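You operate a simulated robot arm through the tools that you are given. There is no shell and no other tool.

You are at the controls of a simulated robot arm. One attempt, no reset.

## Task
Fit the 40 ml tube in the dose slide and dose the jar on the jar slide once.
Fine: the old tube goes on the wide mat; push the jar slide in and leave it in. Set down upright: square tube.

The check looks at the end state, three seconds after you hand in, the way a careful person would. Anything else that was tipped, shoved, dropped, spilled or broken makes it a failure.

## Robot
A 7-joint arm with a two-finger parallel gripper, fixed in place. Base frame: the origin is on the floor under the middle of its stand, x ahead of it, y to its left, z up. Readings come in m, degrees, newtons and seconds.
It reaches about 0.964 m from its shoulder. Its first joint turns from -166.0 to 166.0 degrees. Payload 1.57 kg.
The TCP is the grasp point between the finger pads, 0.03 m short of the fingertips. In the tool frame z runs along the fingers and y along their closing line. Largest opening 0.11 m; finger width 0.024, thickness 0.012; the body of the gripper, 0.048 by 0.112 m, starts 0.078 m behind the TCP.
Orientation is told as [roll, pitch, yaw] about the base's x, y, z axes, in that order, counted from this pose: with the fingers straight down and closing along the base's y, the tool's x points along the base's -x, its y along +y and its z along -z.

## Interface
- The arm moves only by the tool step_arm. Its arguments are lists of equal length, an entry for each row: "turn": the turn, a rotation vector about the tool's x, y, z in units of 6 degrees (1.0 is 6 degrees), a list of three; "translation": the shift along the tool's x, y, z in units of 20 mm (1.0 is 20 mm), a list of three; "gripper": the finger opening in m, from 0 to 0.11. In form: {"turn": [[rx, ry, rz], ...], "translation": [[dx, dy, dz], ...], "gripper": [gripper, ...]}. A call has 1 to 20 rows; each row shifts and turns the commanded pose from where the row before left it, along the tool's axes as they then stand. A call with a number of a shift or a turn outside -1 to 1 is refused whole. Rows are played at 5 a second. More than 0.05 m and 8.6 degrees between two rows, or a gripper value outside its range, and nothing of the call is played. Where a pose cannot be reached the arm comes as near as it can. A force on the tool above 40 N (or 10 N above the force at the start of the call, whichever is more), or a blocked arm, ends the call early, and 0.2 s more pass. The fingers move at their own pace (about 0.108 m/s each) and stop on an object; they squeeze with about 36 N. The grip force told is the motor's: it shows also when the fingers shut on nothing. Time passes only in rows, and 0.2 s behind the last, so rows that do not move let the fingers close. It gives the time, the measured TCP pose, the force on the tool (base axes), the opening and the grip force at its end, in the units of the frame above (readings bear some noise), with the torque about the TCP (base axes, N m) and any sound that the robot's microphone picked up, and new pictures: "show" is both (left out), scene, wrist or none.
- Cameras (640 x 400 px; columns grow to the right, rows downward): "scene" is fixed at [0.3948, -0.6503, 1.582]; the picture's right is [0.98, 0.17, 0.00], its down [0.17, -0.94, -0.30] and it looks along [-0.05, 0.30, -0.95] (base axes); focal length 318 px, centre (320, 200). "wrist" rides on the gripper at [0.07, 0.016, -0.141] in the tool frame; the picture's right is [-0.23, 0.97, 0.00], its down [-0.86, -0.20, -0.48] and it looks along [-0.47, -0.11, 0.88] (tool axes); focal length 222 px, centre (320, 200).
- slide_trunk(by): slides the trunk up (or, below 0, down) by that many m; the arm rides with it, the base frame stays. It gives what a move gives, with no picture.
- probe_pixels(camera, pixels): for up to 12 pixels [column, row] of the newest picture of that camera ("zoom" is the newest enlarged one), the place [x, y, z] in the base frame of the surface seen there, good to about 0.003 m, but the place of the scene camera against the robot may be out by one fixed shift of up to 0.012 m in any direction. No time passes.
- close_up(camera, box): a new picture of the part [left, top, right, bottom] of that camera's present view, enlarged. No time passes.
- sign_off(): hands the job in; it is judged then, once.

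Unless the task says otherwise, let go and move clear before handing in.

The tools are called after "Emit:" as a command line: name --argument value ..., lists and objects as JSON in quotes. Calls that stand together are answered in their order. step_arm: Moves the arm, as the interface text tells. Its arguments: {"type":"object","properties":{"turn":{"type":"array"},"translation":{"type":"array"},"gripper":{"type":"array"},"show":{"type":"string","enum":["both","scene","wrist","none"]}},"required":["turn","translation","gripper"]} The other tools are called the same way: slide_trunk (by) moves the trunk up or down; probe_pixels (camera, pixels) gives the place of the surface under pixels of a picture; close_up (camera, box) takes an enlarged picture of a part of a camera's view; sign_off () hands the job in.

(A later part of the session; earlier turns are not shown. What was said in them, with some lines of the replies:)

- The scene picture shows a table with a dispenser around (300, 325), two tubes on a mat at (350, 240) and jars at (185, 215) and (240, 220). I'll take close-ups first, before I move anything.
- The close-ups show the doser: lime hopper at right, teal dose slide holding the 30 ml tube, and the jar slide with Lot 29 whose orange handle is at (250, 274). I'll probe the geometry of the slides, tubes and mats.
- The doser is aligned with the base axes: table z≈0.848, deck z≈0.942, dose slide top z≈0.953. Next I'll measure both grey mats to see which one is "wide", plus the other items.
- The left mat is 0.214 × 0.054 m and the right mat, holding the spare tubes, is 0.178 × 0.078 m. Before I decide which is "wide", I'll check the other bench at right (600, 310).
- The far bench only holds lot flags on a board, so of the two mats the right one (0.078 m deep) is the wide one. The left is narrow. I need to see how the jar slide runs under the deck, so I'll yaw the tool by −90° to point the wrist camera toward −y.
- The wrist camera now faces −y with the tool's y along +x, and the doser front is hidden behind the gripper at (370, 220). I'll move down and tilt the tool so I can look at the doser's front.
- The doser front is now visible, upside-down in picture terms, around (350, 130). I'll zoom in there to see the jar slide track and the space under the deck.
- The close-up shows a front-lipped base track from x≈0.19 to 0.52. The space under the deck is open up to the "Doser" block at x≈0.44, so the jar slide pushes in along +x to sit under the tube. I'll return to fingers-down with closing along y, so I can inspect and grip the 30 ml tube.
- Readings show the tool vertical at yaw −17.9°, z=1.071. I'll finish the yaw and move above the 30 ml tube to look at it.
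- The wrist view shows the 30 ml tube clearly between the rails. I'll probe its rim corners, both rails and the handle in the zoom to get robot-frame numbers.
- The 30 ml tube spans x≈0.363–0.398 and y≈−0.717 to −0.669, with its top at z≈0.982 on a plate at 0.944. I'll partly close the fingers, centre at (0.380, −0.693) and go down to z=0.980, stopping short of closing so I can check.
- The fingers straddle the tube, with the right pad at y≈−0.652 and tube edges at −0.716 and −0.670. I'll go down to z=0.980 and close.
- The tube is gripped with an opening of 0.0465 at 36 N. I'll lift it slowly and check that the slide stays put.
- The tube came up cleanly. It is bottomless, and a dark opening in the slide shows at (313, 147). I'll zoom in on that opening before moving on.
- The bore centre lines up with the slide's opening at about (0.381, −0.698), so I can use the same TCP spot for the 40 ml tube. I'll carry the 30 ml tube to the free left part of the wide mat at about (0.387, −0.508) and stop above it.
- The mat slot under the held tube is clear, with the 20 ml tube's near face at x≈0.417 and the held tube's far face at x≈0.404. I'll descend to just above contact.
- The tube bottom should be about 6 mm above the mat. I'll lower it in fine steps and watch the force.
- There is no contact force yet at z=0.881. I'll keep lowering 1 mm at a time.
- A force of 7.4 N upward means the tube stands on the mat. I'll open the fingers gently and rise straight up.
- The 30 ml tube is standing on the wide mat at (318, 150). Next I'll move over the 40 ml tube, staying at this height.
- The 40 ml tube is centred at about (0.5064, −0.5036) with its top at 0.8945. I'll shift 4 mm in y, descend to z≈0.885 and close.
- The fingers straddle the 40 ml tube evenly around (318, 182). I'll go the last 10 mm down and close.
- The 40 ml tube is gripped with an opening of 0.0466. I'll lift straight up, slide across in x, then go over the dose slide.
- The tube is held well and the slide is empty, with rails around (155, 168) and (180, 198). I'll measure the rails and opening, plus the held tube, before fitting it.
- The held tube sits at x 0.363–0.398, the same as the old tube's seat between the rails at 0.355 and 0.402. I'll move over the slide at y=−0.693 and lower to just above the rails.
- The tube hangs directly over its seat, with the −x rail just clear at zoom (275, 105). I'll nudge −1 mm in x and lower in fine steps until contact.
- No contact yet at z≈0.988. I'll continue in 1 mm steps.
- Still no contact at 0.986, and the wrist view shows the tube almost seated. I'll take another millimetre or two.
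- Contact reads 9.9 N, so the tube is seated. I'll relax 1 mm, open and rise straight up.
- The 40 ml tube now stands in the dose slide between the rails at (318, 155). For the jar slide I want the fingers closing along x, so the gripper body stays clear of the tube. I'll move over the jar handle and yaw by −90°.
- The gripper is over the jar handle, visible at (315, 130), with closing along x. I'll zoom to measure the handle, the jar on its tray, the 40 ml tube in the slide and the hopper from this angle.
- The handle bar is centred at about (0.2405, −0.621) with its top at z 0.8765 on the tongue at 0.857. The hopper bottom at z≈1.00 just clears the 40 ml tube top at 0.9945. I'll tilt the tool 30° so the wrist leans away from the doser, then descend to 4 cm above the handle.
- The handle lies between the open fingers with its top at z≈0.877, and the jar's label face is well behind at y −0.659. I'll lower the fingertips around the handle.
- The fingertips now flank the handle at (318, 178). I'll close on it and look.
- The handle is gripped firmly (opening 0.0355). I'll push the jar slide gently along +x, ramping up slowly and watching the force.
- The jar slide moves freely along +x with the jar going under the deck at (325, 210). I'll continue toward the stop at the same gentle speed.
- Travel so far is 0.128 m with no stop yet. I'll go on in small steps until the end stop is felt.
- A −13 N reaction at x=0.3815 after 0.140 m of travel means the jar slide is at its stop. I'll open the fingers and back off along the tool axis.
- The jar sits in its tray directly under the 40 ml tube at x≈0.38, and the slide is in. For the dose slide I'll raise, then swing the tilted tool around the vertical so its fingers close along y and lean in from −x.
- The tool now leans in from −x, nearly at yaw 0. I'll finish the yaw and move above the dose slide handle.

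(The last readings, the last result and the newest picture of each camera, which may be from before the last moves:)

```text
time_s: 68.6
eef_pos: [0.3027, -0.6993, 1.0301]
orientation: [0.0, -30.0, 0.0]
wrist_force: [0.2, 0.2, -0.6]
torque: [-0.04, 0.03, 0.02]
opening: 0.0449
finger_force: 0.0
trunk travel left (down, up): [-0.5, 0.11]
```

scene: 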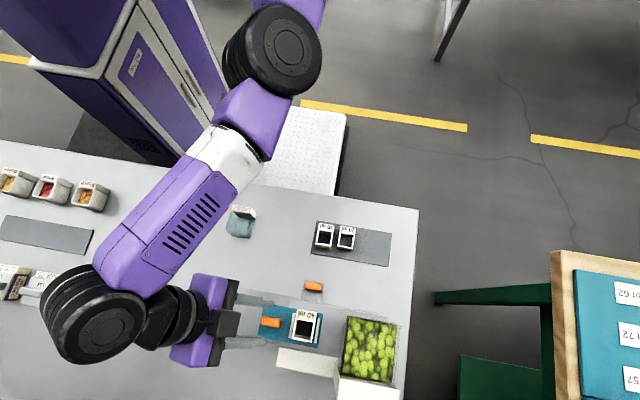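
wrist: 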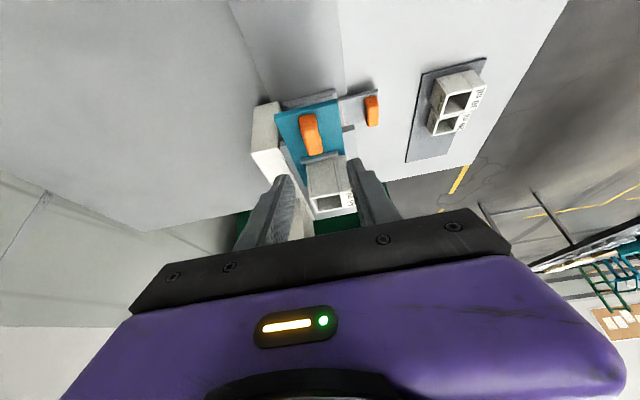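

Emit:
close_up --camera "wrist" --box '[240, 80, 400, 240]'

Emit:
probe_pixels --camera "zoom" --pixels '[[265, 90], [265, 130], [240, 110], [297, 105], [275, 165], [250, 145], [305, 150], [220, 140], [320, 210], [300, 230], [410, 210], [215, 270]]'

```text
2.50 times, centred on (320, 160) of wrist
```

zoom: 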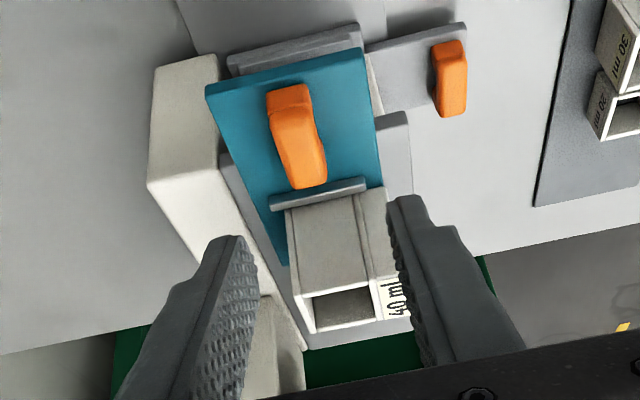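

```text
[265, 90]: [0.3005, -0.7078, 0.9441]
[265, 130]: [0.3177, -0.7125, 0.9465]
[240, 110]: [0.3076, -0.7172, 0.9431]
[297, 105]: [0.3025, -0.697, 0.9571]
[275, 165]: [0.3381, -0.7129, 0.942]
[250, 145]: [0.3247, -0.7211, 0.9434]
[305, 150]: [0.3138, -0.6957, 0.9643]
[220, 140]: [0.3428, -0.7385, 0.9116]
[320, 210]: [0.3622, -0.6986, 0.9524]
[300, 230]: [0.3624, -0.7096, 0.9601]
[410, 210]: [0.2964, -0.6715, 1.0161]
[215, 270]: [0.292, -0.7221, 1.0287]
```

Emit:
probe_pixels --camera "zoom" --pixels '[[280, 130], [312, 130], [290, 165], [320, 160], [296, 180], [280, 120], [305, 115], [300, 140], [285, 150], [322, 175], [270, 95], [305, 90]]'

```text
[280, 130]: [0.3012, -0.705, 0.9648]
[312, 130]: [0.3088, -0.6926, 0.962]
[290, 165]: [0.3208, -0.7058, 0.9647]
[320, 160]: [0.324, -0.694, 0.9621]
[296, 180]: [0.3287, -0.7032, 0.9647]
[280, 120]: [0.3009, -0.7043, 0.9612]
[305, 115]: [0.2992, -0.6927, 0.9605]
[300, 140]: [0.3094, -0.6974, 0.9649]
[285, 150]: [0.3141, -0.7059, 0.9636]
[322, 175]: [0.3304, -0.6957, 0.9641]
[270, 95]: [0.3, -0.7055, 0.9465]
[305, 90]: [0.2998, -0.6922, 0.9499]
```

The handle spans x 0.300–0.334 and y −0.706 to −0.692, centred on the fingers. I'll lower the fingertips around it to 4 mm above the plate.

Emit:
step_arm --turn '[[0, 0, 0], [0, 0, 0], [0, 0, 0], [0, 0, 0]]' --translation '[[0.42, 0, 0.72], [0.42, 0, 0.72], [0.4, 0, 0.7], [0, 0, 0]]' --gripper '[0.045, 0.045, 0.045, 0.045]' --show "wrist"

Emit:
close_up --camera "wrist" --box '[240, 80, 400, 240]'

```text
time_s: 69.6
eef_pos: [0.3019, -0.6975, 0.9798]
orientation: [0.0, -30.1, 0.1]
wrist_force: [-0.3, 0.0, -0.6]
torque: [0.0, 0.0, 0.02]
opening: 0.0452
finger_force: 0.1
trunk travel left (down, up): [-0.5, 0.11]
```

wrist: 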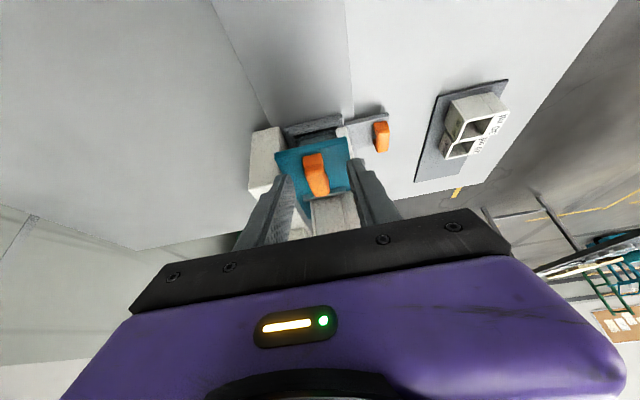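

```text
2.50 times, centred on (320, 160) of wrist
```

zoom: 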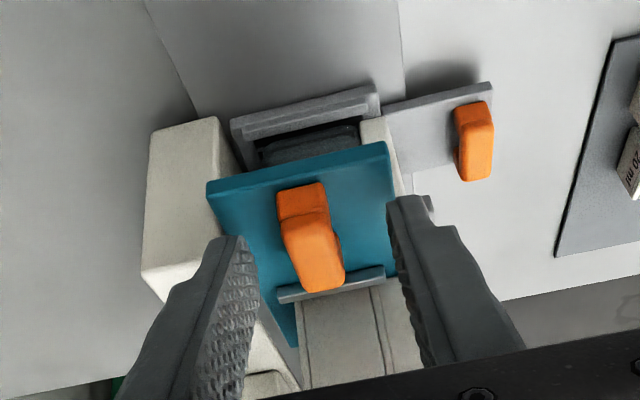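

The handle is between the fingertips. I'll close on it.

Emit:
step_arm --turn '[[0, 0, 0], [0, 0, 0], [0, 0, 0], [0, 0, 0]]' --translation '[[0, 0, 0], [0, 0, 0], [0, 0, 0], [0, 0, 0]]' --gripper '[0.03, 0.018, 0.008, 0.008]' --show "both"

Emit:
close_up --camera "wrist" --box '[240, 80, 400, 240]'

Emit:
close_up --camera "scene" --box '[200, 250, 420, 400]'

```text
time_s: 70.6
eef_pos: [0.3028, -0.6991, 0.9815]
orientation: [-0.1, -30.0, 0.0]
wrist_force: [1.2, -11.4, -2.8]
torque: [-0.24, 0.12, -0.07]
opening: 0.0185
finger_force: 5.6
trunk travel left (down, up): [-0.5, 0.11]
```

scene: 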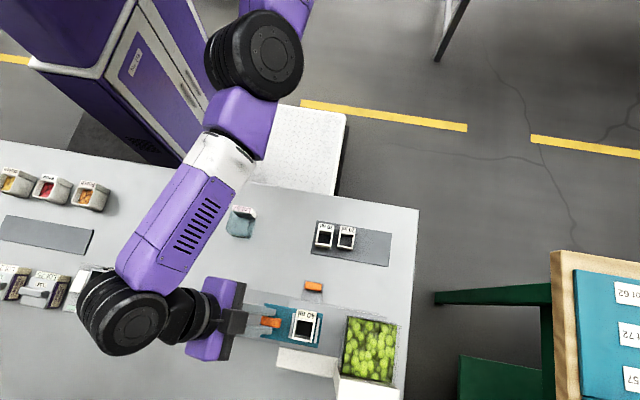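
wrist: 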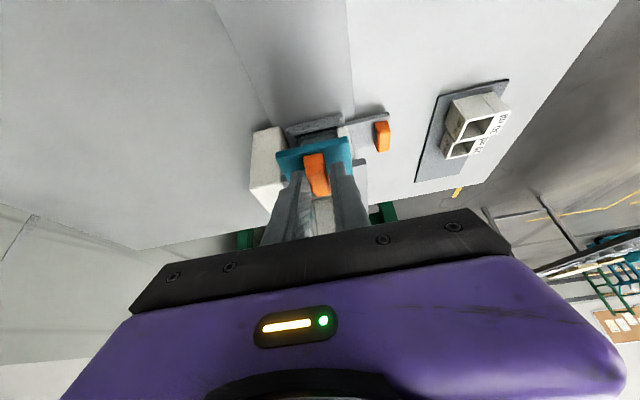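

```text
2.50 times, centred on (320, 160) of wrist
```

zoom: 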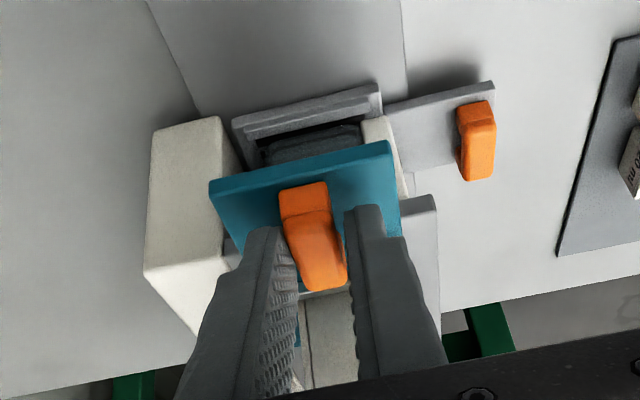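

```text
2.67 times, centred on (310, 325) of scene
```

zoom: 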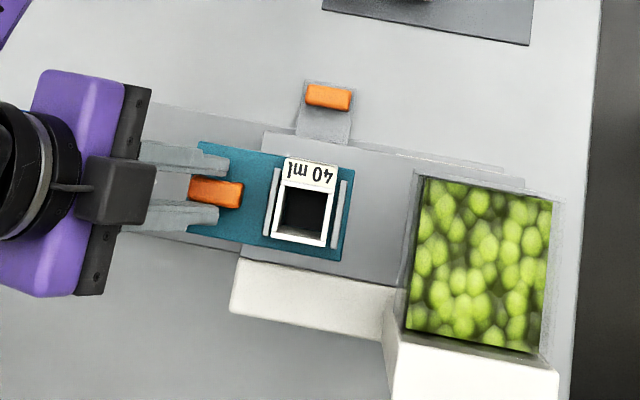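

The left (−y) finger touched first, with Fy=−11 N at opening 0.0185, so the handle is about 2 mm further −y. I'll reopen slightly, shift −2.2 mm in y and close again.

Emit:
step_arm --turn '[[0, 0, 0], [0, 0, 0], [0, 0, 0], [0, 0, 0], [0, 0, 0], [0, 0, 0], [0, 0, 0]]' --translation '[[0, 0, 0], [0, -0.11, 0], [0, 0, 0], [0, 0, 0], [0, 0, 0], [0, 0, 0], [0, 0, 0]]' --gripper '[0.03, 0.03, 0.03, 0.022, 0.018, 0.01, 0.008]' --show "wrist"

Emit:
close_up --camera "wrist" --box '[240, 80, 400, 240]'

```text
time_s: 72.2
eef_pos: [0.3035, -0.7006, 0.982]
orientation: [0.0, -30.1, 0.0]
wrist_force: [-0.1, -1.8, -0.2]
torque: [-0.06, 0.02, 0.02]
opening: 0.0157
finger_force: 31.7
trunk travel left (down, up): [-0.5, 0.11]
```

wrist: 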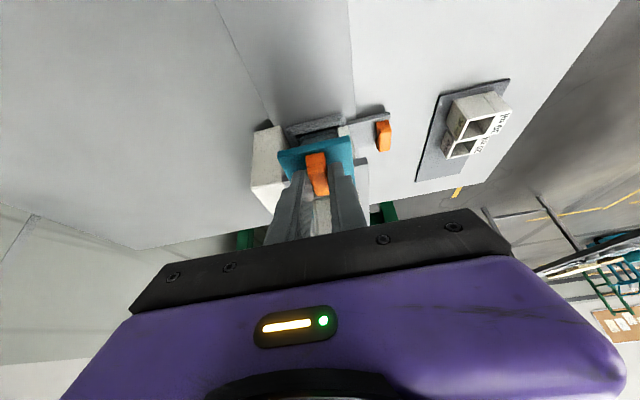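

```text
2.50 times, centred on (320, 160) of wrist
```

zoom: 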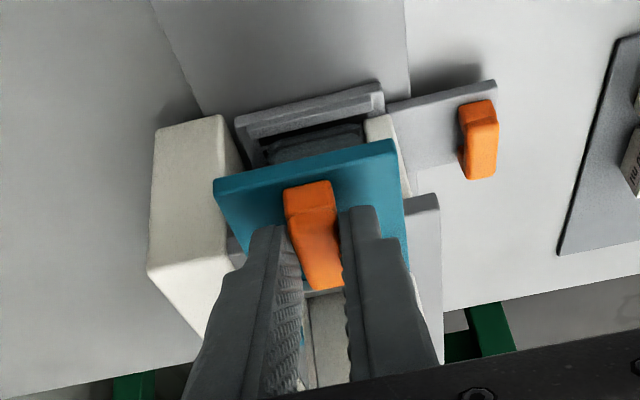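

Now it's gripped evenly (opening 0.0157, 32 N). I'll push the dose slide gently along +x for the first 6 cm and watch the tube.

Emit:
step_arm --turn '[[0, 0, 0], [0, 0, 0], [0, 0, 0], [0, 0, 0], [0, 0, 0], [0, 0, 0], [0, 0, 0], [0, 0, 0], [0, 0, 0], [0, 0, 0], [0, 0, 0]]' --translation '[[-0.087, 0, 0.05], [-0.173, 0, 0.1], [-0.26, 0, 0.15], [-0.303, 0, 0.175], [-0.303, 0, 0.175], [-0.303, 0, 0.175], [-0.303, 0, 0.175], [-0.303, 0, 0.175], [-0.26, 0, 0.15], [-0.173, 0, 0.1], [-0.087, 0, 0.05]]' --gripper '[0.005, 0.005, 0.005, 0.005, 0.005, 0.005, 0.005, 0.005, 0.005, 0.005, 0.005]' --show "both"

Emit:
close_up --camera "scene" --box '[200, 250, 420, 400]'

```text
time_s: 74.6
eef_pos: [0.3613, -0.7012, 0.9825]
orientation: [0.0, -30.0, 0.0]
wrist_force: [-0.1, -7.7, -5.8]
torque: [-0.18, 0.16, -0.05]
opening: 0.0156
finger_force: 31.3
trunk travel left (down, up): [-0.5, 0.11]
```

scene: 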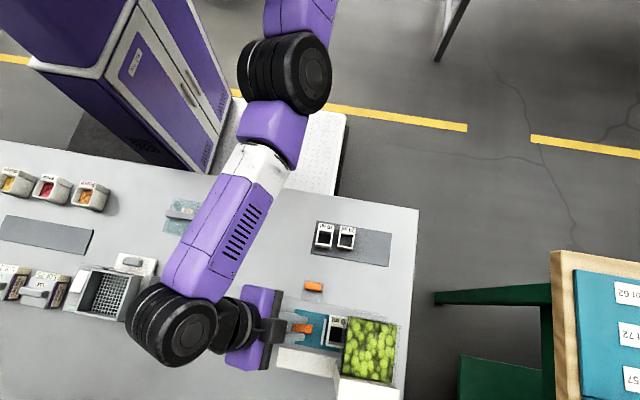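
wrist: 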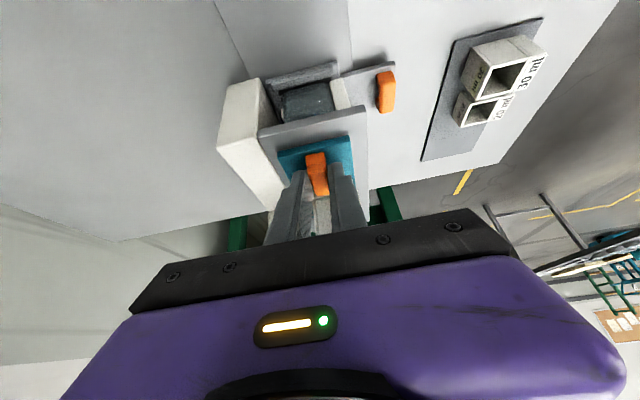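

```text
2.67 times, centred on (310, 325) of scene
```

zoom: 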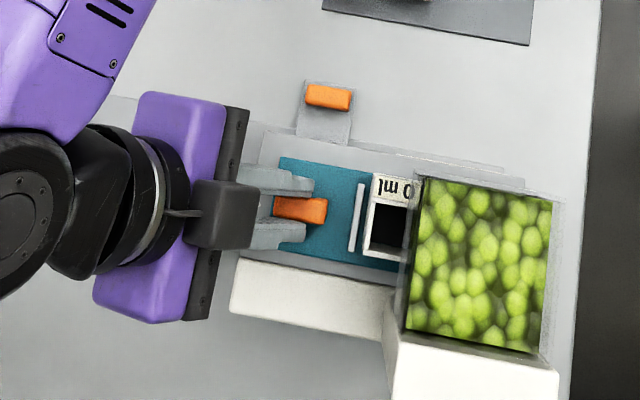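

The tube has started under the hopper, still upright at zoom (385, 225). I'll continue in small steps to the stop, with a tiny correction for the side load.

Emit:
step_arm --turn '[[0, 0, 0], [0, 0, 0], [0, 0, 0], [0, 0, 0], [0, 0, 0], [0, 0, 0], [0, 0, 0], [0, 0, 0]]' --translation '[[-0.072, -0.04, 0.076], [-0.173, 0, 0.1], [-0.217, 0, 0.125], [-0.217, 0, 0.125], [-0.217, 0, 0.125], [-0.217, 0, 0.125], [-0.173, 0, 0.1], [-0.087, 0, 0.05]]' --gripper '[0.005, 0.005, 0.005, 0.005, 0.005, 0.005, 0.005, 0.005]' --show "both"

Emit:
close_up --camera "scene" --box '[200, 250, 420, 400]'

```text
time_s: 76.4
eef_pos: [0.3927, -0.7005, 0.9816]
orientation: [0.0, -30.0, -0.1]
wrist_force: [-5.0, 8.7, 7.3]
torque: [0.2, -0.41, 0.18]
opening: 0.0159
finger_force: 31.1
trunk travel left (down, up): [-0.5, 0.11]
```

scene: 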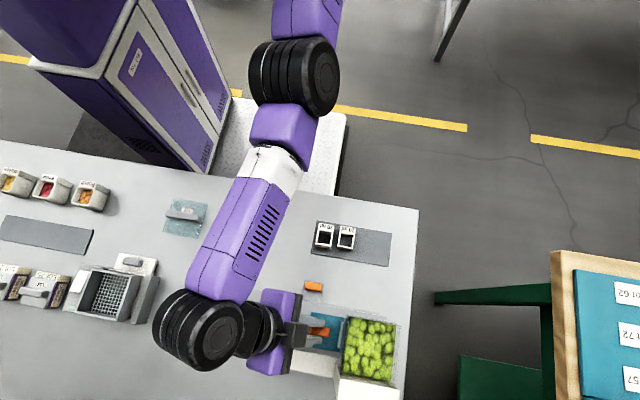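
wrist: 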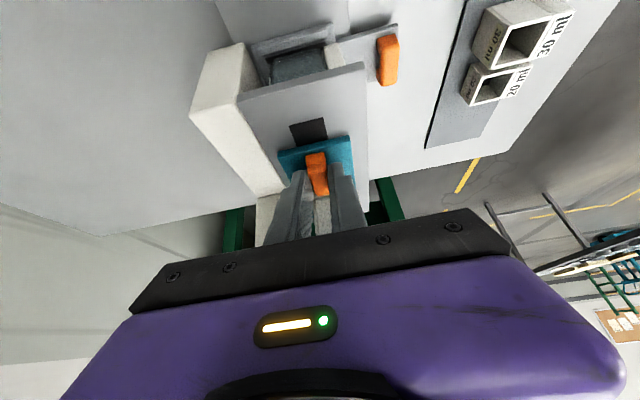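

```text
2.67 times, centred on (310, 325) of scene
```

zoom: 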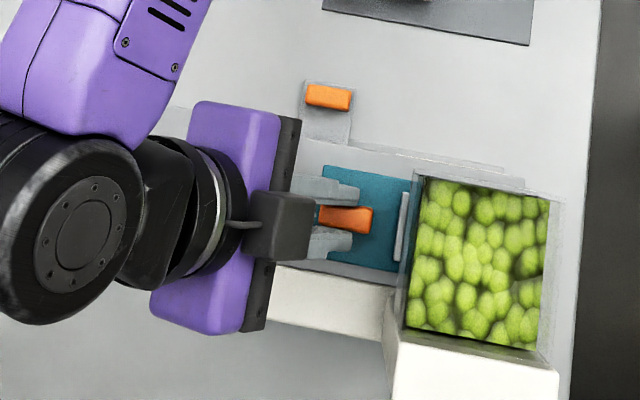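

The deck's drop hole is now exposed at wrist (308, 132), above the jar, and the tube is mostly under the hopper. I'll push the last bit gently to the stop.

Emit:
step_arm --turn '[[0, 0, 0], [0, 0, 0], [0, 0, 0], [0, 0, 0]]' --translation '[[-0.095, 0.02, 0.037], [-0.13, 0, 0.075], [-0.087, 0, 0.05], [-0.087, 0, 0.05]]' --gripper '[0.005, 0.005, 0.005, 0.005]' --show "none"

Emit:
step_arm --turn '[[0, 0, 0], [0, 0, 0], [0, 0, 0]]' --translation '[[-0.087, 0, 0.05], [-0.087, 0, 0.05], [0, 0, 0]]' --gripper '[0.005, 0.005, 0.005]' --show "both"

```text
time_s: 77.4
eef_pos: [0.3995, -0.6995, 0.981]
orientation: [0.2, -29.8, -0.2]
wrist_force: [-26.4, 12.2, 2.2]
torque: [0.25, 0.53, 0.32]
opening: 0.0156
finger_force: 30.9
trunk travel left (down, up): [-0.5, 0.11]
```

```text
time_s: 78.2
eef_pos: [0.4042, -0.6999, 0.9805]
orientation: [0.0, -29.8, -0.2]
wrist_force: [-26.2, 10.5, -2.7]
torque: [0.2, 0.66, 0.28]
opening: 0.0157
finger_force: 31.0
trunk travel left (down, up): [-0.5, 0.11]
```

scene: 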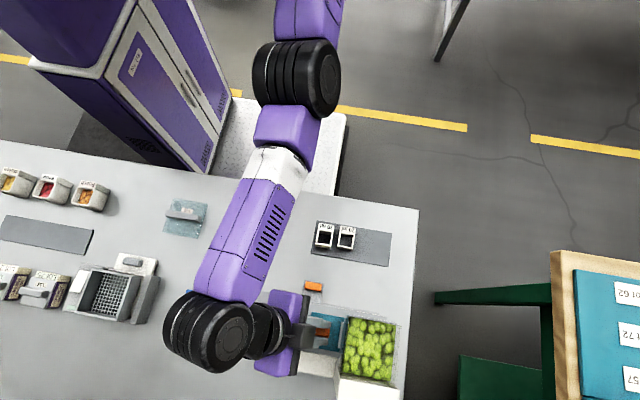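
wrist: 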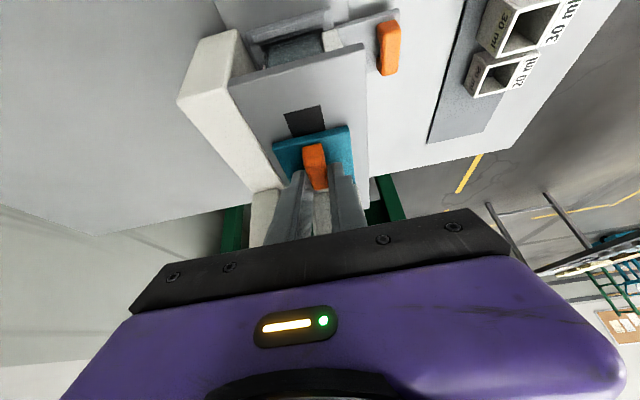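

Fx stayed at −26 N while the TCP crept from 0.3995 to 0.404, which suggests the end stop with the fingers slipping on the handle. I'll probe the slide's position to confirm.

Emit:
close_up --camera "wrist" --box '[240, 80, 400, 240]'

Emit:
probe_pixels --camera "zoom" --pixels '[[225, 165], [225, 190], [330, 130], [290, 155], [300, 165], [300, 185], [330, 180], [265, 105], [330, 95], [250, 170], [440, 120], [305, 230]]'

Emit:
close_up --camera "scene" --box '[200, 250, 420, 400]'

```text
2.50 times, centred on (320, 160) of wrist
```

zoom: 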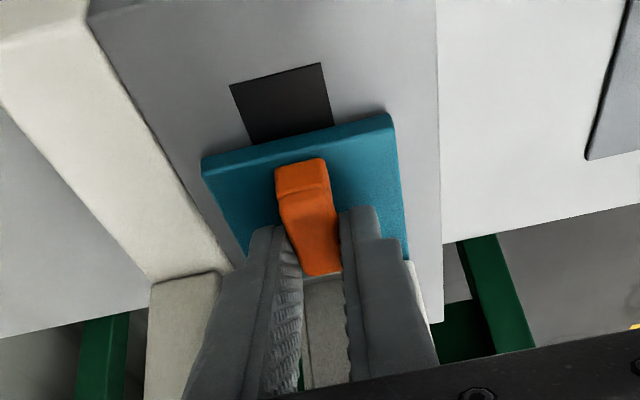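

```text
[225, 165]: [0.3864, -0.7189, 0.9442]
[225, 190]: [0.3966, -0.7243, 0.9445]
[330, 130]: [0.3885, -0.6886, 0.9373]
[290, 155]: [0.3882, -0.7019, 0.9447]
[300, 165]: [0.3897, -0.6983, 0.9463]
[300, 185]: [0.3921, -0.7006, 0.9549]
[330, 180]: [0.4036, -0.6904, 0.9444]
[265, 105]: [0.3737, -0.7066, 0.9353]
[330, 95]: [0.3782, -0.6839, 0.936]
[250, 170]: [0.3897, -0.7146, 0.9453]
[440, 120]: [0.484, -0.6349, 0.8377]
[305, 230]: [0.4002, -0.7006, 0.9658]
```

```text
2.67 times, centred on (310, 325) of scene
```

zoom: 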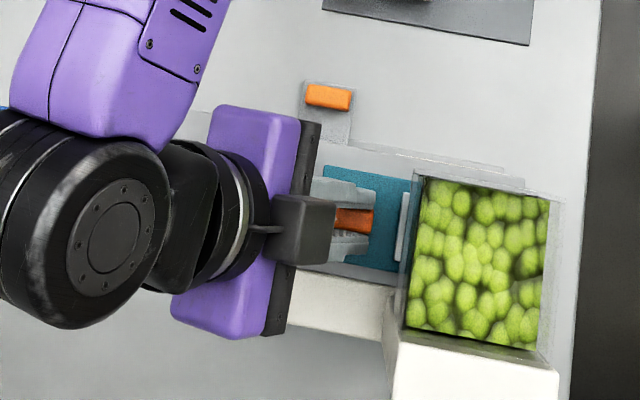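

The teal slide's −x edge is at 0.386 and unchanged between the last two pictures. It is fully in after about 0.088 m and my fingers only slipped on the handle. The lime pattern has shifted, so the tube has filled. I'll pause briefly, then pull the slide back out gently.

Emit:
step_arm --turn '[[0, 0, 0], [0, 0, 0], [0, 0, 0], [0, 0, 0], [0, 0, 0], [0, 0, 0], [0, 0, 0], [0, 0, 0]]' --translation '[[0.043, 0.015, -0.025], [0, 0, 0], [0, 0, 0], [0, 0, 0], [0, 0, 0], [0.087, 0, -0.05], [0.173, 0, -0.1], [0.173, 0, -0.1]]' --gripper '[0.005, 0.005, 0.005, 0.005, 0.005, 0.005, 0.005, 0.005]' --show "both"

Emit:
close_up --camera "scene" --box '[200, 250, 420, 400]'

```text
time_s: 80.0
eef_pos: [0.396, -0.7009, 0.9801]
orientation: [-0.1, -30.1, 0.1]
wrist_force: [0.8, -1.8, -9.2]
torque: [-0.06, -0.61, 0.06]
opening: 0.0154
finger_force: 31.0
trunk travel left (down, up): [-0.5, 0.11]
```

scene: 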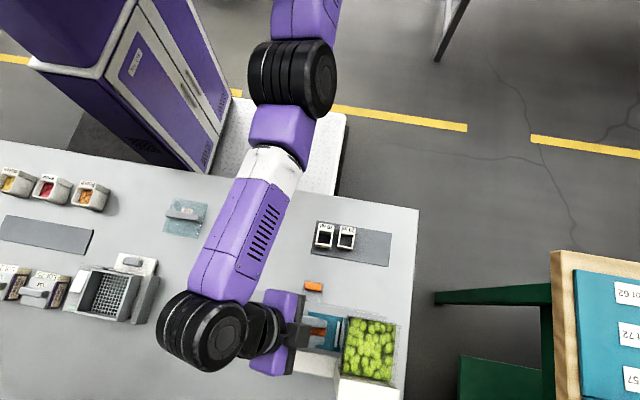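
wrist: 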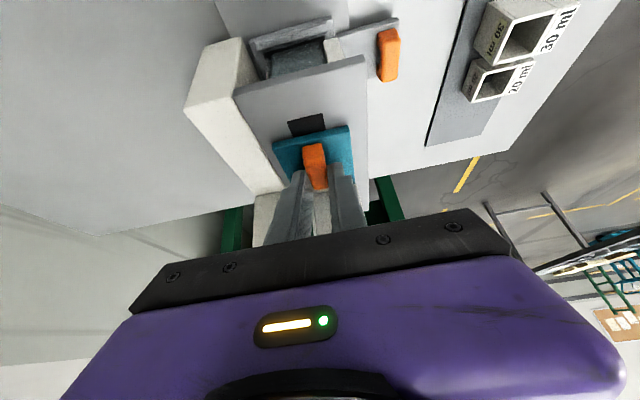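

```text
2.67 times, centred on (310, 325) of scene
```

zoom: 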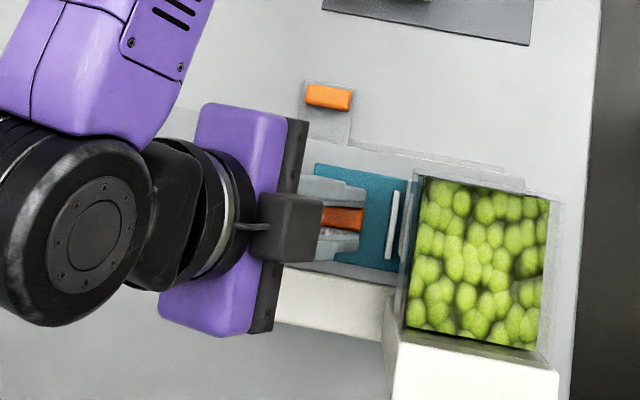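

The slide follows the pull, its rail now at zoom (392, 225), with loads small. I'll keep pulling out smoothly.

Emit:
step_arm --turn '[[0, 0, 0], [0, 0, 0], [0, 0, 0], [0, 0, 0], [0, 0, 0], [0, 0, 0], [0, 0, 0], [0, 0, 0], [0, 0, 0], [0, 0, 0]]' --translation '[[0.095, 0, -0.037], [0.173, 0, -0.1], [0.26, 0, -0.15], [0.303, 0, -0.175], [0.303, 0, -0.175], [0.303, 0, -0.175], [0.303, 0, -0.175], [0.26, 0, -0.15], [0.173, 0, -0.1], [0.087, 0, -0.05]]' --gripper '[0.005, 0.005, 0.005, 0.005, 0.005, 0.005, 0.005, 0.005, 0.005, 0.005]' --show "both"

Emit:
close_up --camera "scene" --box '[200, 250, 420, 400]'

```text
time_s: 82.2
eef_pos: [0.3428, -0.6998, 0.9803]
orientation: [0.0, -30.1, 0.0]
wrist_force: [-0.5, 3.0, -3.5]
torque: [0.07, -0.01, 0.09]
opening: 0.0158
finger_force: 31.1
trunk travel left (down, up): [-0.5, 0.11]
```

scene: 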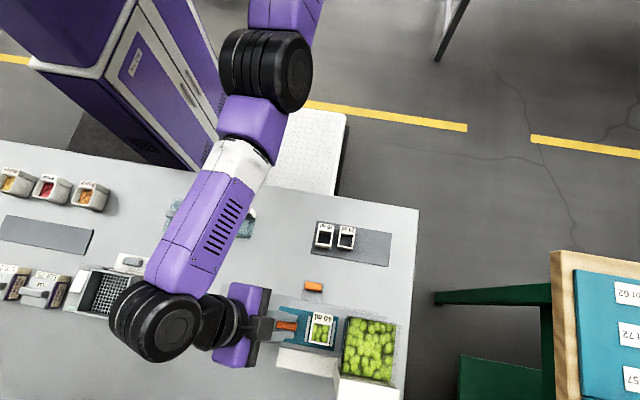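
wrist: 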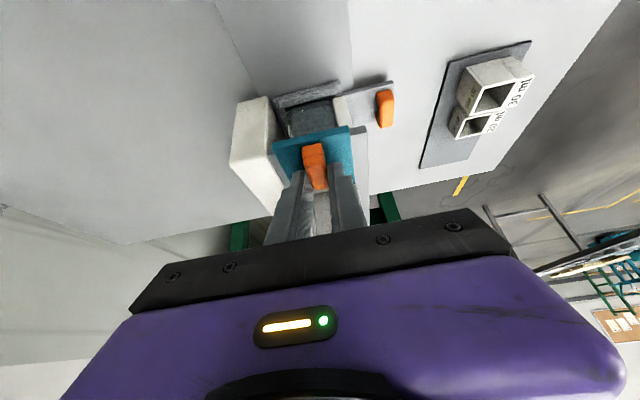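

```text
2.67 times, centred on (310, 325) of scene
```

zoom: 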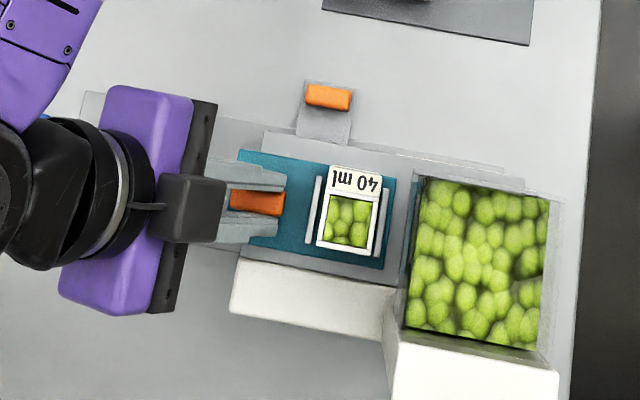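

The 40 ml tube came back full of lime balls, at zoom (345, 220). I'll pull the remaining ~28 mm out to the stop so it empties into the jar.

Emit:
step_arm --turn '[[0, 0, 0], [0, 0, 0], [0, 0, 0], [0, 0, 0], [0, 0, 0], [0, 0, 0], [0, 0, 0]]' --translation '[[0.087, 0, -0.05], [0.173, 0, -0.1], [0.217, 0, -0.125], [0.217, 0, -0.125], [0.217, 0, -0.125], [0.13, 0, -0.075], [0.087, 0, -0.05]]' --gripper '[0.005, 0.005, 0.005, 0.005, 0.005, 0.005, 0.005]' --show "both"

Emit:
close_up --camera "scene" --box '[200, 250, 420, 400]'

```text
time_s: 83.8
eef_pos: [0.3166, -0.6992, 0.9815]
orientation: [-0.1, -29.9, 0.0]
wrist_force: [-0.2, -1.7, -2.9]
torque: [-0.01, -0.08, 0.02]
opening: 0.0154
finger_force: 31.2
trunk travel left (down, up): [-0.5, 0.11]
```

scene: 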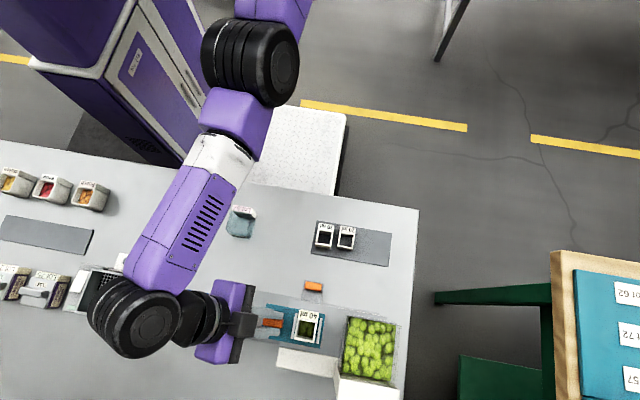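
wrist: 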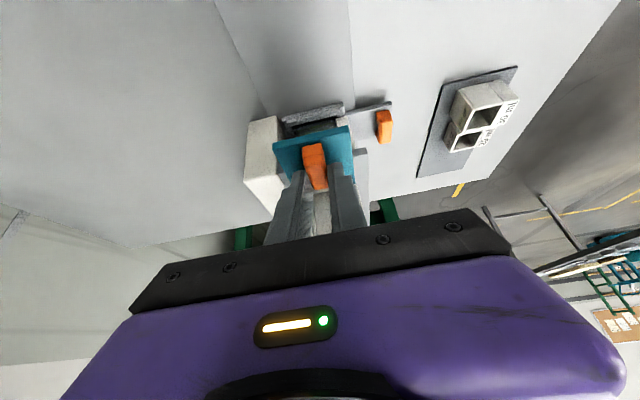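

```text
2.67 times, centred on (310, 325) of scene
```

zoom: 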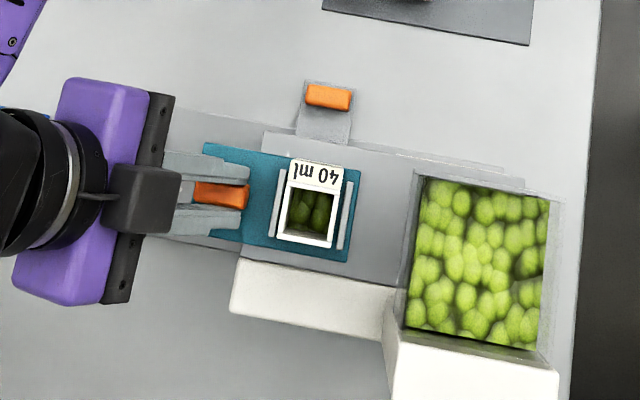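

The lime is dropping lower in the bore at zoom (312, 212), and the slide is within about 2 mm of its original out position. I'll take small steps to the out stop.

Emit:
step_arm --turn '[[0, 0, 0], [0, 0, 0], [0, 0, 0], [0, 0, 0]]' --translation '[[0.043, 0, -0.025], [0.043, 0, -0.025], [0, 0, 0], [0, 0, 0]]' --gripper '[0.005, 0.005, 0.005, 0.005]' --show "scene"

Emit:
close_up --camera "scene" --box '[200, 250, 420, 400]'

```text
time_s: 84.8
eef_pos: [0.3159, -0.7003, 0.9807]
orientation: [0.0, -30.0, 0.0]
wrist_force: [-1.1, -2.7, -3.7]
torque: [-0.08, -0.19, 0.02]
opening: 0.0156
finger_force: 31.4
trunk travel left (down, up): [-0.5, 0.11]
```

scene: 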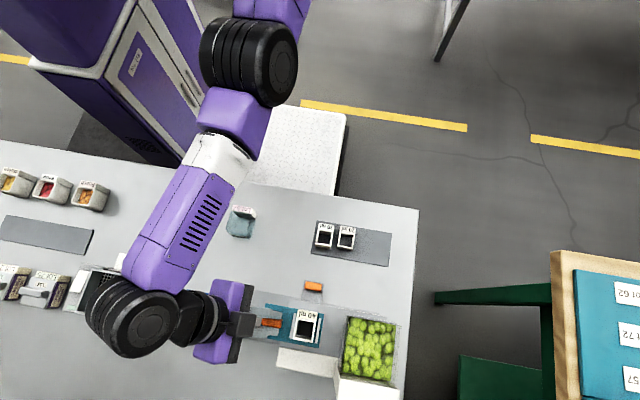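

```text
2.67 times, centred on (310, 325) of scene
```

zoom: 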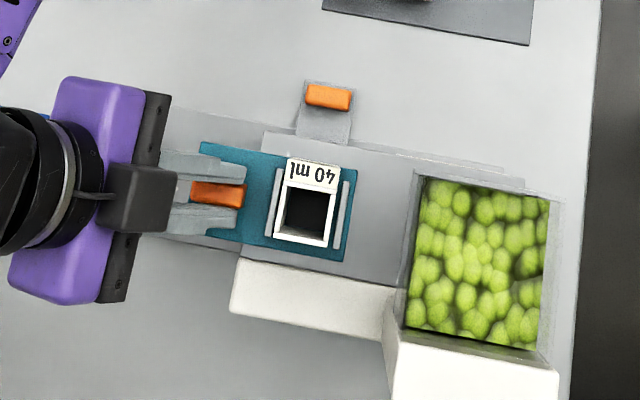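

The bore is dark and empty again, so the dose has dropped. I'll pull the last millimetre or two to the out stop.

Emit:
step_arm --turn '[[0, 0, 0], [0, 0, 0], [0, 0, 0]]' --translation '[[0.043, 0, -0.025], [0.043, 0, -0.025], [0, 0, 0]]' --gripper '[0.005, 0.005, 0.005]' --show "scene"

Emit:
close_up --camera "scene" --box '[200, 250, 420, 400]'

```text
time_s: 85.6
eef_pos: [0.3124, -0.7003, 0.9795]
orientation: [0.1, -30.1, 0.0]
wrist_force: [1.9, -3.1, -2.6]
torque: [-0.06, 0.27, 0.01]
opening: 0.0154
finger_force: 31.5
trunk travel left (down, up): [-0.5, 0.11]
```

scene: 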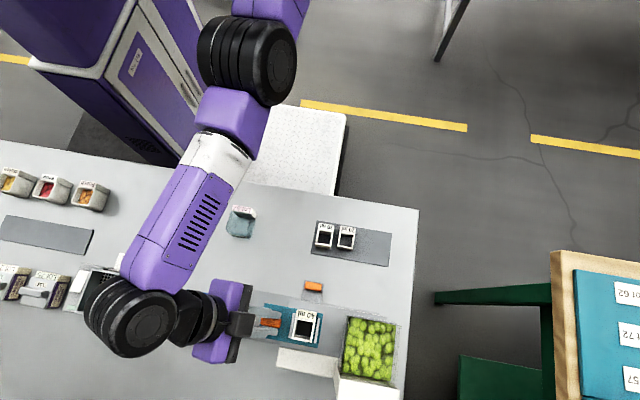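

```text
2.67 times, centred on (310, 325) of scene
```

zoom: 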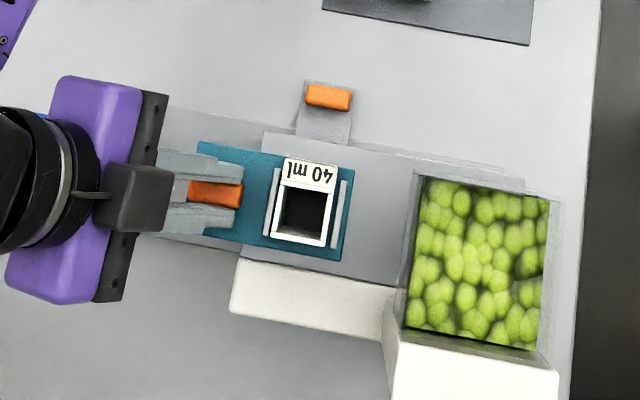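

The slide is back exactly where it started, with the tube at zoom (305, 215). I'll open the fingers and rise straight up clear of the doser.

Emit:
step_arm --turn '[[0, 0, 0], [0, 0, 0], [0, 0, 0], [0, 0, 0], [0, 0, 0], [0, 0, 0], [0, 0, 0], [0, 0, 0], [0, 0, 0]]' --translation '[[0, 0, 0], [0, 0, 0], [0, 0, 0], [-0.15, 0, -0.26], [-0.4, 0, -0.69], [-0.5, 0, -0.866], [-0.5, 0, -0.866], [-0.5, 0, -0.866], [-0.5, 0, -0.866]]' --gripper '[0.02, 0.03, 0.035, 0.035, 0.035, 0.035, 0.035, 0.035, 0.035]' --show "both"

```text
time_s: 87.6
eef_pos: [0.3124, -0.6989, 1.083]
orientation: [0.0, -29.9, 0.0]
wrist_force: [0.2, 0.3, 0.2]
torque: [0.01, -0.01, 0.01]
opening: 0.0352
finger_force: 0.0
trunk travel left (down, up): [-0.5, 0.11]
```

scene: 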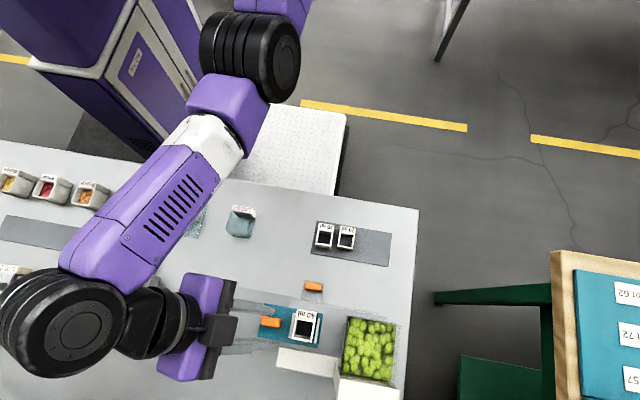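
wrist: 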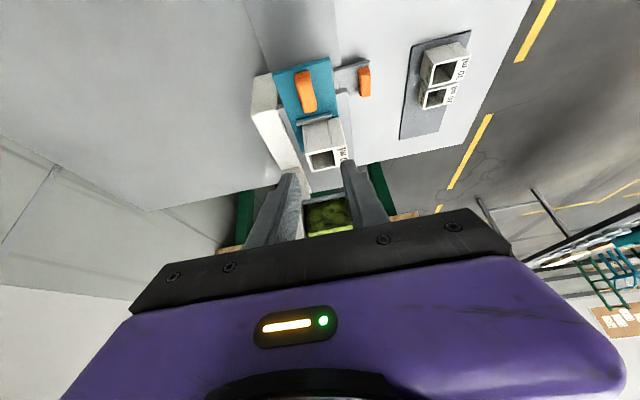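

The gripper is clear and everything stands. I want to confirm the dose is in the jar, so I'll swing back to the front view from +y.

Emit:
step_arm --turn '[[0, 0, 0], [0, 0, 0], [0, 0, 0], [0, 0, 0], [0, 0, 0], [0, 0, 0], [0, 0, 0], [0, 0, 0], [0, 0, 0], [0.5, 0, 0.866], [0.5, 0, 0.866], [0.5, 0, 0.866], [0.5, 0, 0.866], [0.5, 0, 0.866], [0.5, 0, 0.866], [0.5, 0, 0.866], [0.5, 0, 0.866], [0.5, 0, 0.866], [0.5, 0, 0.866], [0.5, 0, 0.866]]' --translation '[[-0.1, 0.9, 0.058], [-0.1, 0.9, 0.058], [-0.1, 0.9, 0.058], [-0.1, 0.9, 0.058], [-0.1, 0.9, 0.058], [-0.1, 0.9, 0.058], [-0.1, 0.9, 0.058], [-0.1, 0.9, 0.058], [0, 0, 0], [0, 0, 0], [0, 0, 0], [0, 0, 0], [0, 0, 0], [0, 0, 0], [0, 0, 0], [0, 0, 0], [0, 0, 0], [0, 0, 0], [0, 0, 0], [0, 0, 0]]' --gripper '[0.05, 0.07, 0.09, 0.11, 0.11, 0.11, 0.11, 0.11, 0.11, 0.11, 0.11, 0.11, 0.11, 0.11, 0.11, 0.11, 0.11, 0.11, 0.11, 0.11]' --show "none"

Emit:
step_arm --turn '[[0.5, 0, 0.866], [0.5, 0, 0.866], [0.5, 0, 0.866], [0.5, 0, 0.866], [0, -1, 0], [0, -1, 0], [0, -1, 0]]' --translation '[[0, 0, 0], [0, 0, 0], [0, 0, 0], [0, 0, 0], [0, 0, 0], [0, 0, 0], [0, 0, 0]]' --gripper '[0.11, 0.11, 0.11, 0.11, 0.11, 0.11, 0.11]' --show "both"

```text
time_s: 91.8
eef_pos: [0.3321, -0.5557, 1.0808]
orientation: [-0.1, -30.1, -66.2]
wrist_force: [-0.5, -0.2, 0.4]
torque: [0.02, 0.01, -0.02]
opening: 0.1098
finger_force: 0.0
trunk travel left (down, up): [-0.5, 0.11]
```

```text
time_s: 93.4
eef_pos: [0.3319, -0.5581, 1.082]
orientation: [0.1, -48.2, -90.1]
wrist_force: [-0.4, -0.1, 0.2]
torque: [0.01, -0.02, 0.02]
opening: 0.1099
finger_force: 0.0
trunk travel left (down, up): [-0.5, 0.11]
```

scene: 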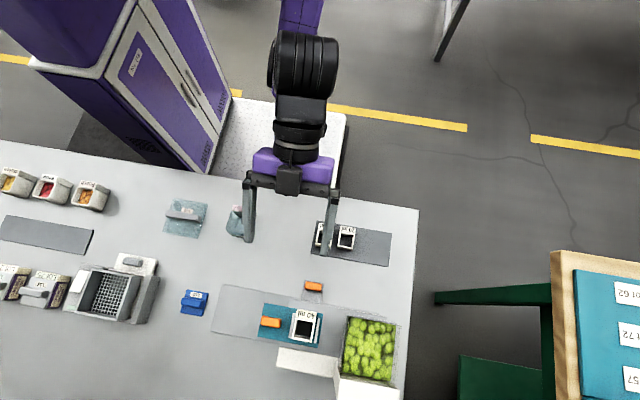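
wrist: 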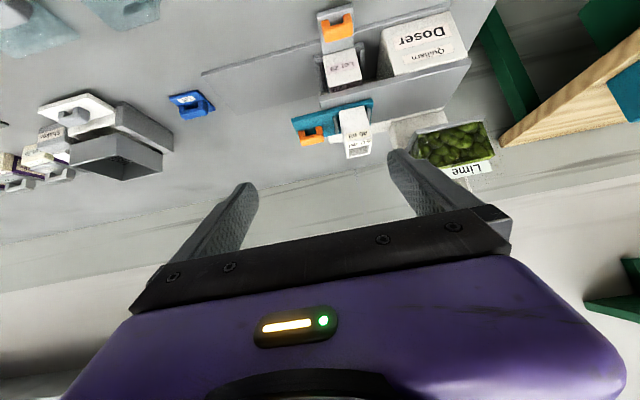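

Emit:
close_up --camera "wrist" --box '[300, 0, 480, 160]'

Emit:
close_up --camera "wrist" --box '[315, 40, 385, 110]'

Emit:
close_up --camera "scene" --box '[200, 200, 420, 400]'

```text
2.50 times, centred on (390, 80) of wrist
```

zoom: 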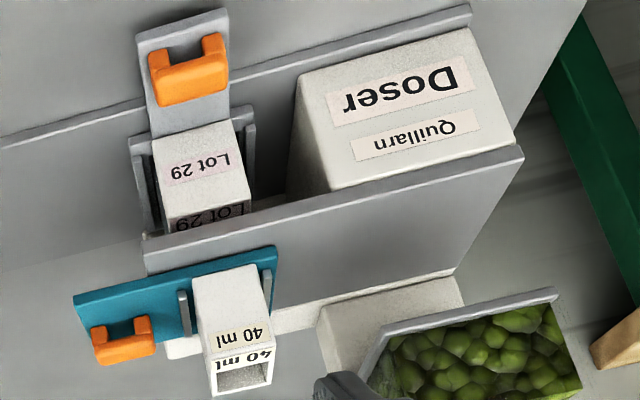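

```text
5.71 times, centred on (350, 75) of wrist
```

zoom: 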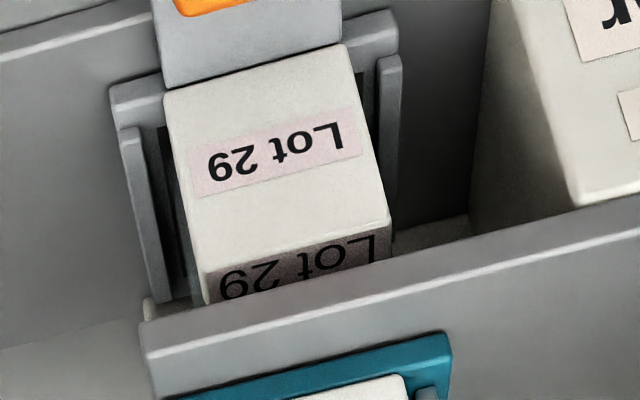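

```text
2.00 times, centred on (310, 300) of scene
```

zoom: 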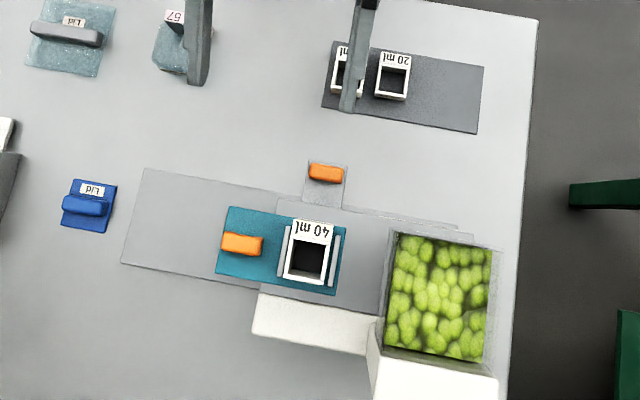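

No loose limes are visible on the base or table, but the opaque label hides the jar's contents from this side. I'll swing round to look under the deck from the −x side before handing in.

Emit:
step_arm --turn '[[-0.743, 0, -0.669], [-0.743, 0, -0.669], [-0.743, 0, -0.669], [-0.743, 0, -0.669], [-0.743, 0, -0.669], [-0.743, 0, -0.669], [-0.743, 0, -0.669], [-0.743, 0, -0.669], [-0.743, 0, -0.669], [-0.743, 0, -0.669], [-0.743, 0, -0.669], [-0.743, 0, -0.669], [-0.743, 0, -0.669], [-0.743, 0, -0.669], [-0.743, 0, -0.669]]' --translation '[[0, 0, 0], [0, 0, 0], [0, 0, 0], [0, 0, 0], [0, 0, 0], [0, 0, 0], [0, 0, 0], [0, 0, 0], [0, 0, 0], [0, 0, 0], [0, 0, 0], [0, 0, 0], [0, 0, 0], [0, 0, 0], [0, 0, 0]]' --gripper '[0.11, 0.11, 0.11, 0.11, 0.11, 0.11, 0.11, 0.11, 0.11, 0.11, 0.11, 0.11, 0.11, 0.11, 0.11]' --show "both"

```text
time_s: 96.6
eef_pos: [0.3324, -0.5575, 1.0833]
orientation: [0.0, -48.2, -0.1]
wrist_force: [0.4, -0.8, -0.6]
torque: [0.01, 0.02, 0.02]
opening: 0.11
finger_force: 0.0
trunk travel left (down, up): [-0.5, 0.11]
```

scene: 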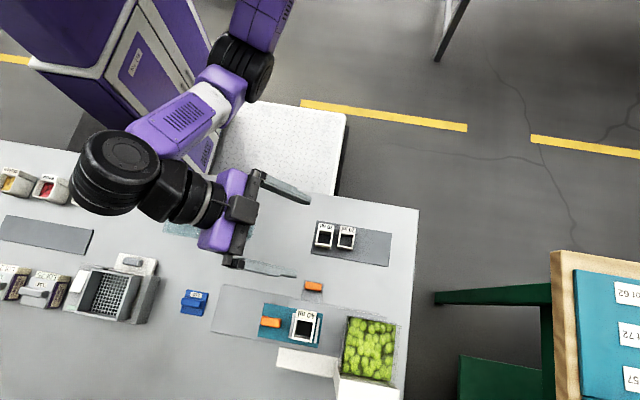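
wrist: 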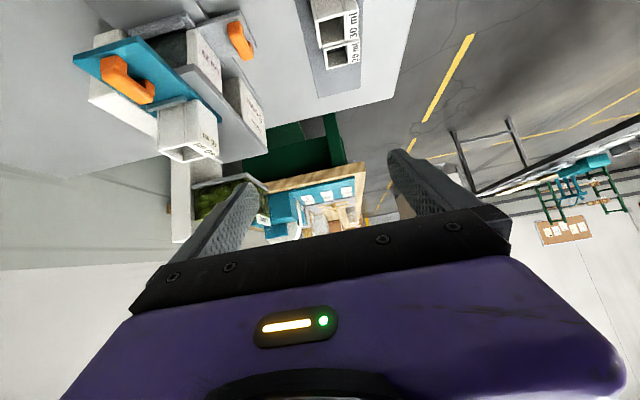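

The jar's glass side can be seen under the slide around (165, 45). I'll zoom in there.

Emit:
close_up --camera "wrist" --box '[70, 0, 280, 150]'

Emit:
close_up --camera "wrist" --box '[120, 0, 230, 90]'

```text
2.67 times, centred on (175, 75) of wrist
```

zoom: 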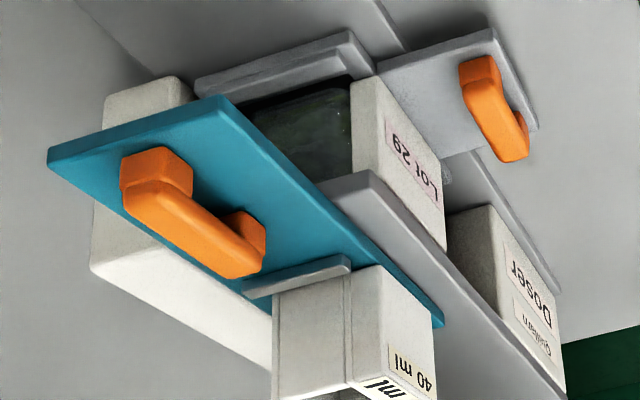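

```text
4.44 times, centred on (175, 45) of wrist
```

zoom: 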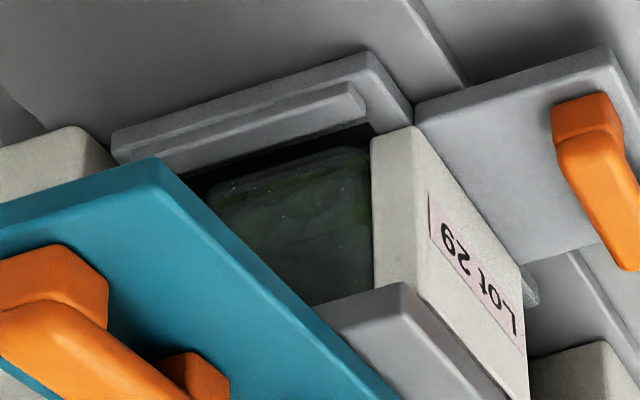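

The zoom shows green lime behind the jar's glass at (290, 220) and the jar slide fully in. The 40 ml tube sits between its rails, the 30 ml tube stands upright on the wide mat, and nothing is spilled. The gripper is open and clear, so I'm handing in.

Emit:
sign_off

```text
The job is handed in.
```

The 40 ml tube is fitted in the dose slide, and the jar on the jar slide (Lot 29) has had one dose of lime. I've handed the job in.

- **Dose:** I pushed the dose slide in and pulled it out once. The tube came back full and emptied at the out position. In the last close-up, green shows through the jar's glass, and I saw no loose limes.
- **Jar slide:** It is pushed in to its stop and left there, with the jar under the 40 ml tube.
- **Old tube:** The 30 ml tube stands upright on the mat next to the 20 ml tube.
- **Which mat is "wide":** The task didn't say which of the two grey mats it meant. I chose the one holding the spare tubes, about 0.178 × 0.078 m. The other is longer but narrower, about 0.214 × 0.054 m. If you meant that one, the old tube is on the wrong mat.
- **Dose slide handle:** At the inner stop my fingers slipped about 11 mm along the handle. The slide stayed where it was and came back out to where it started.

The gripper is open and clear of everything.
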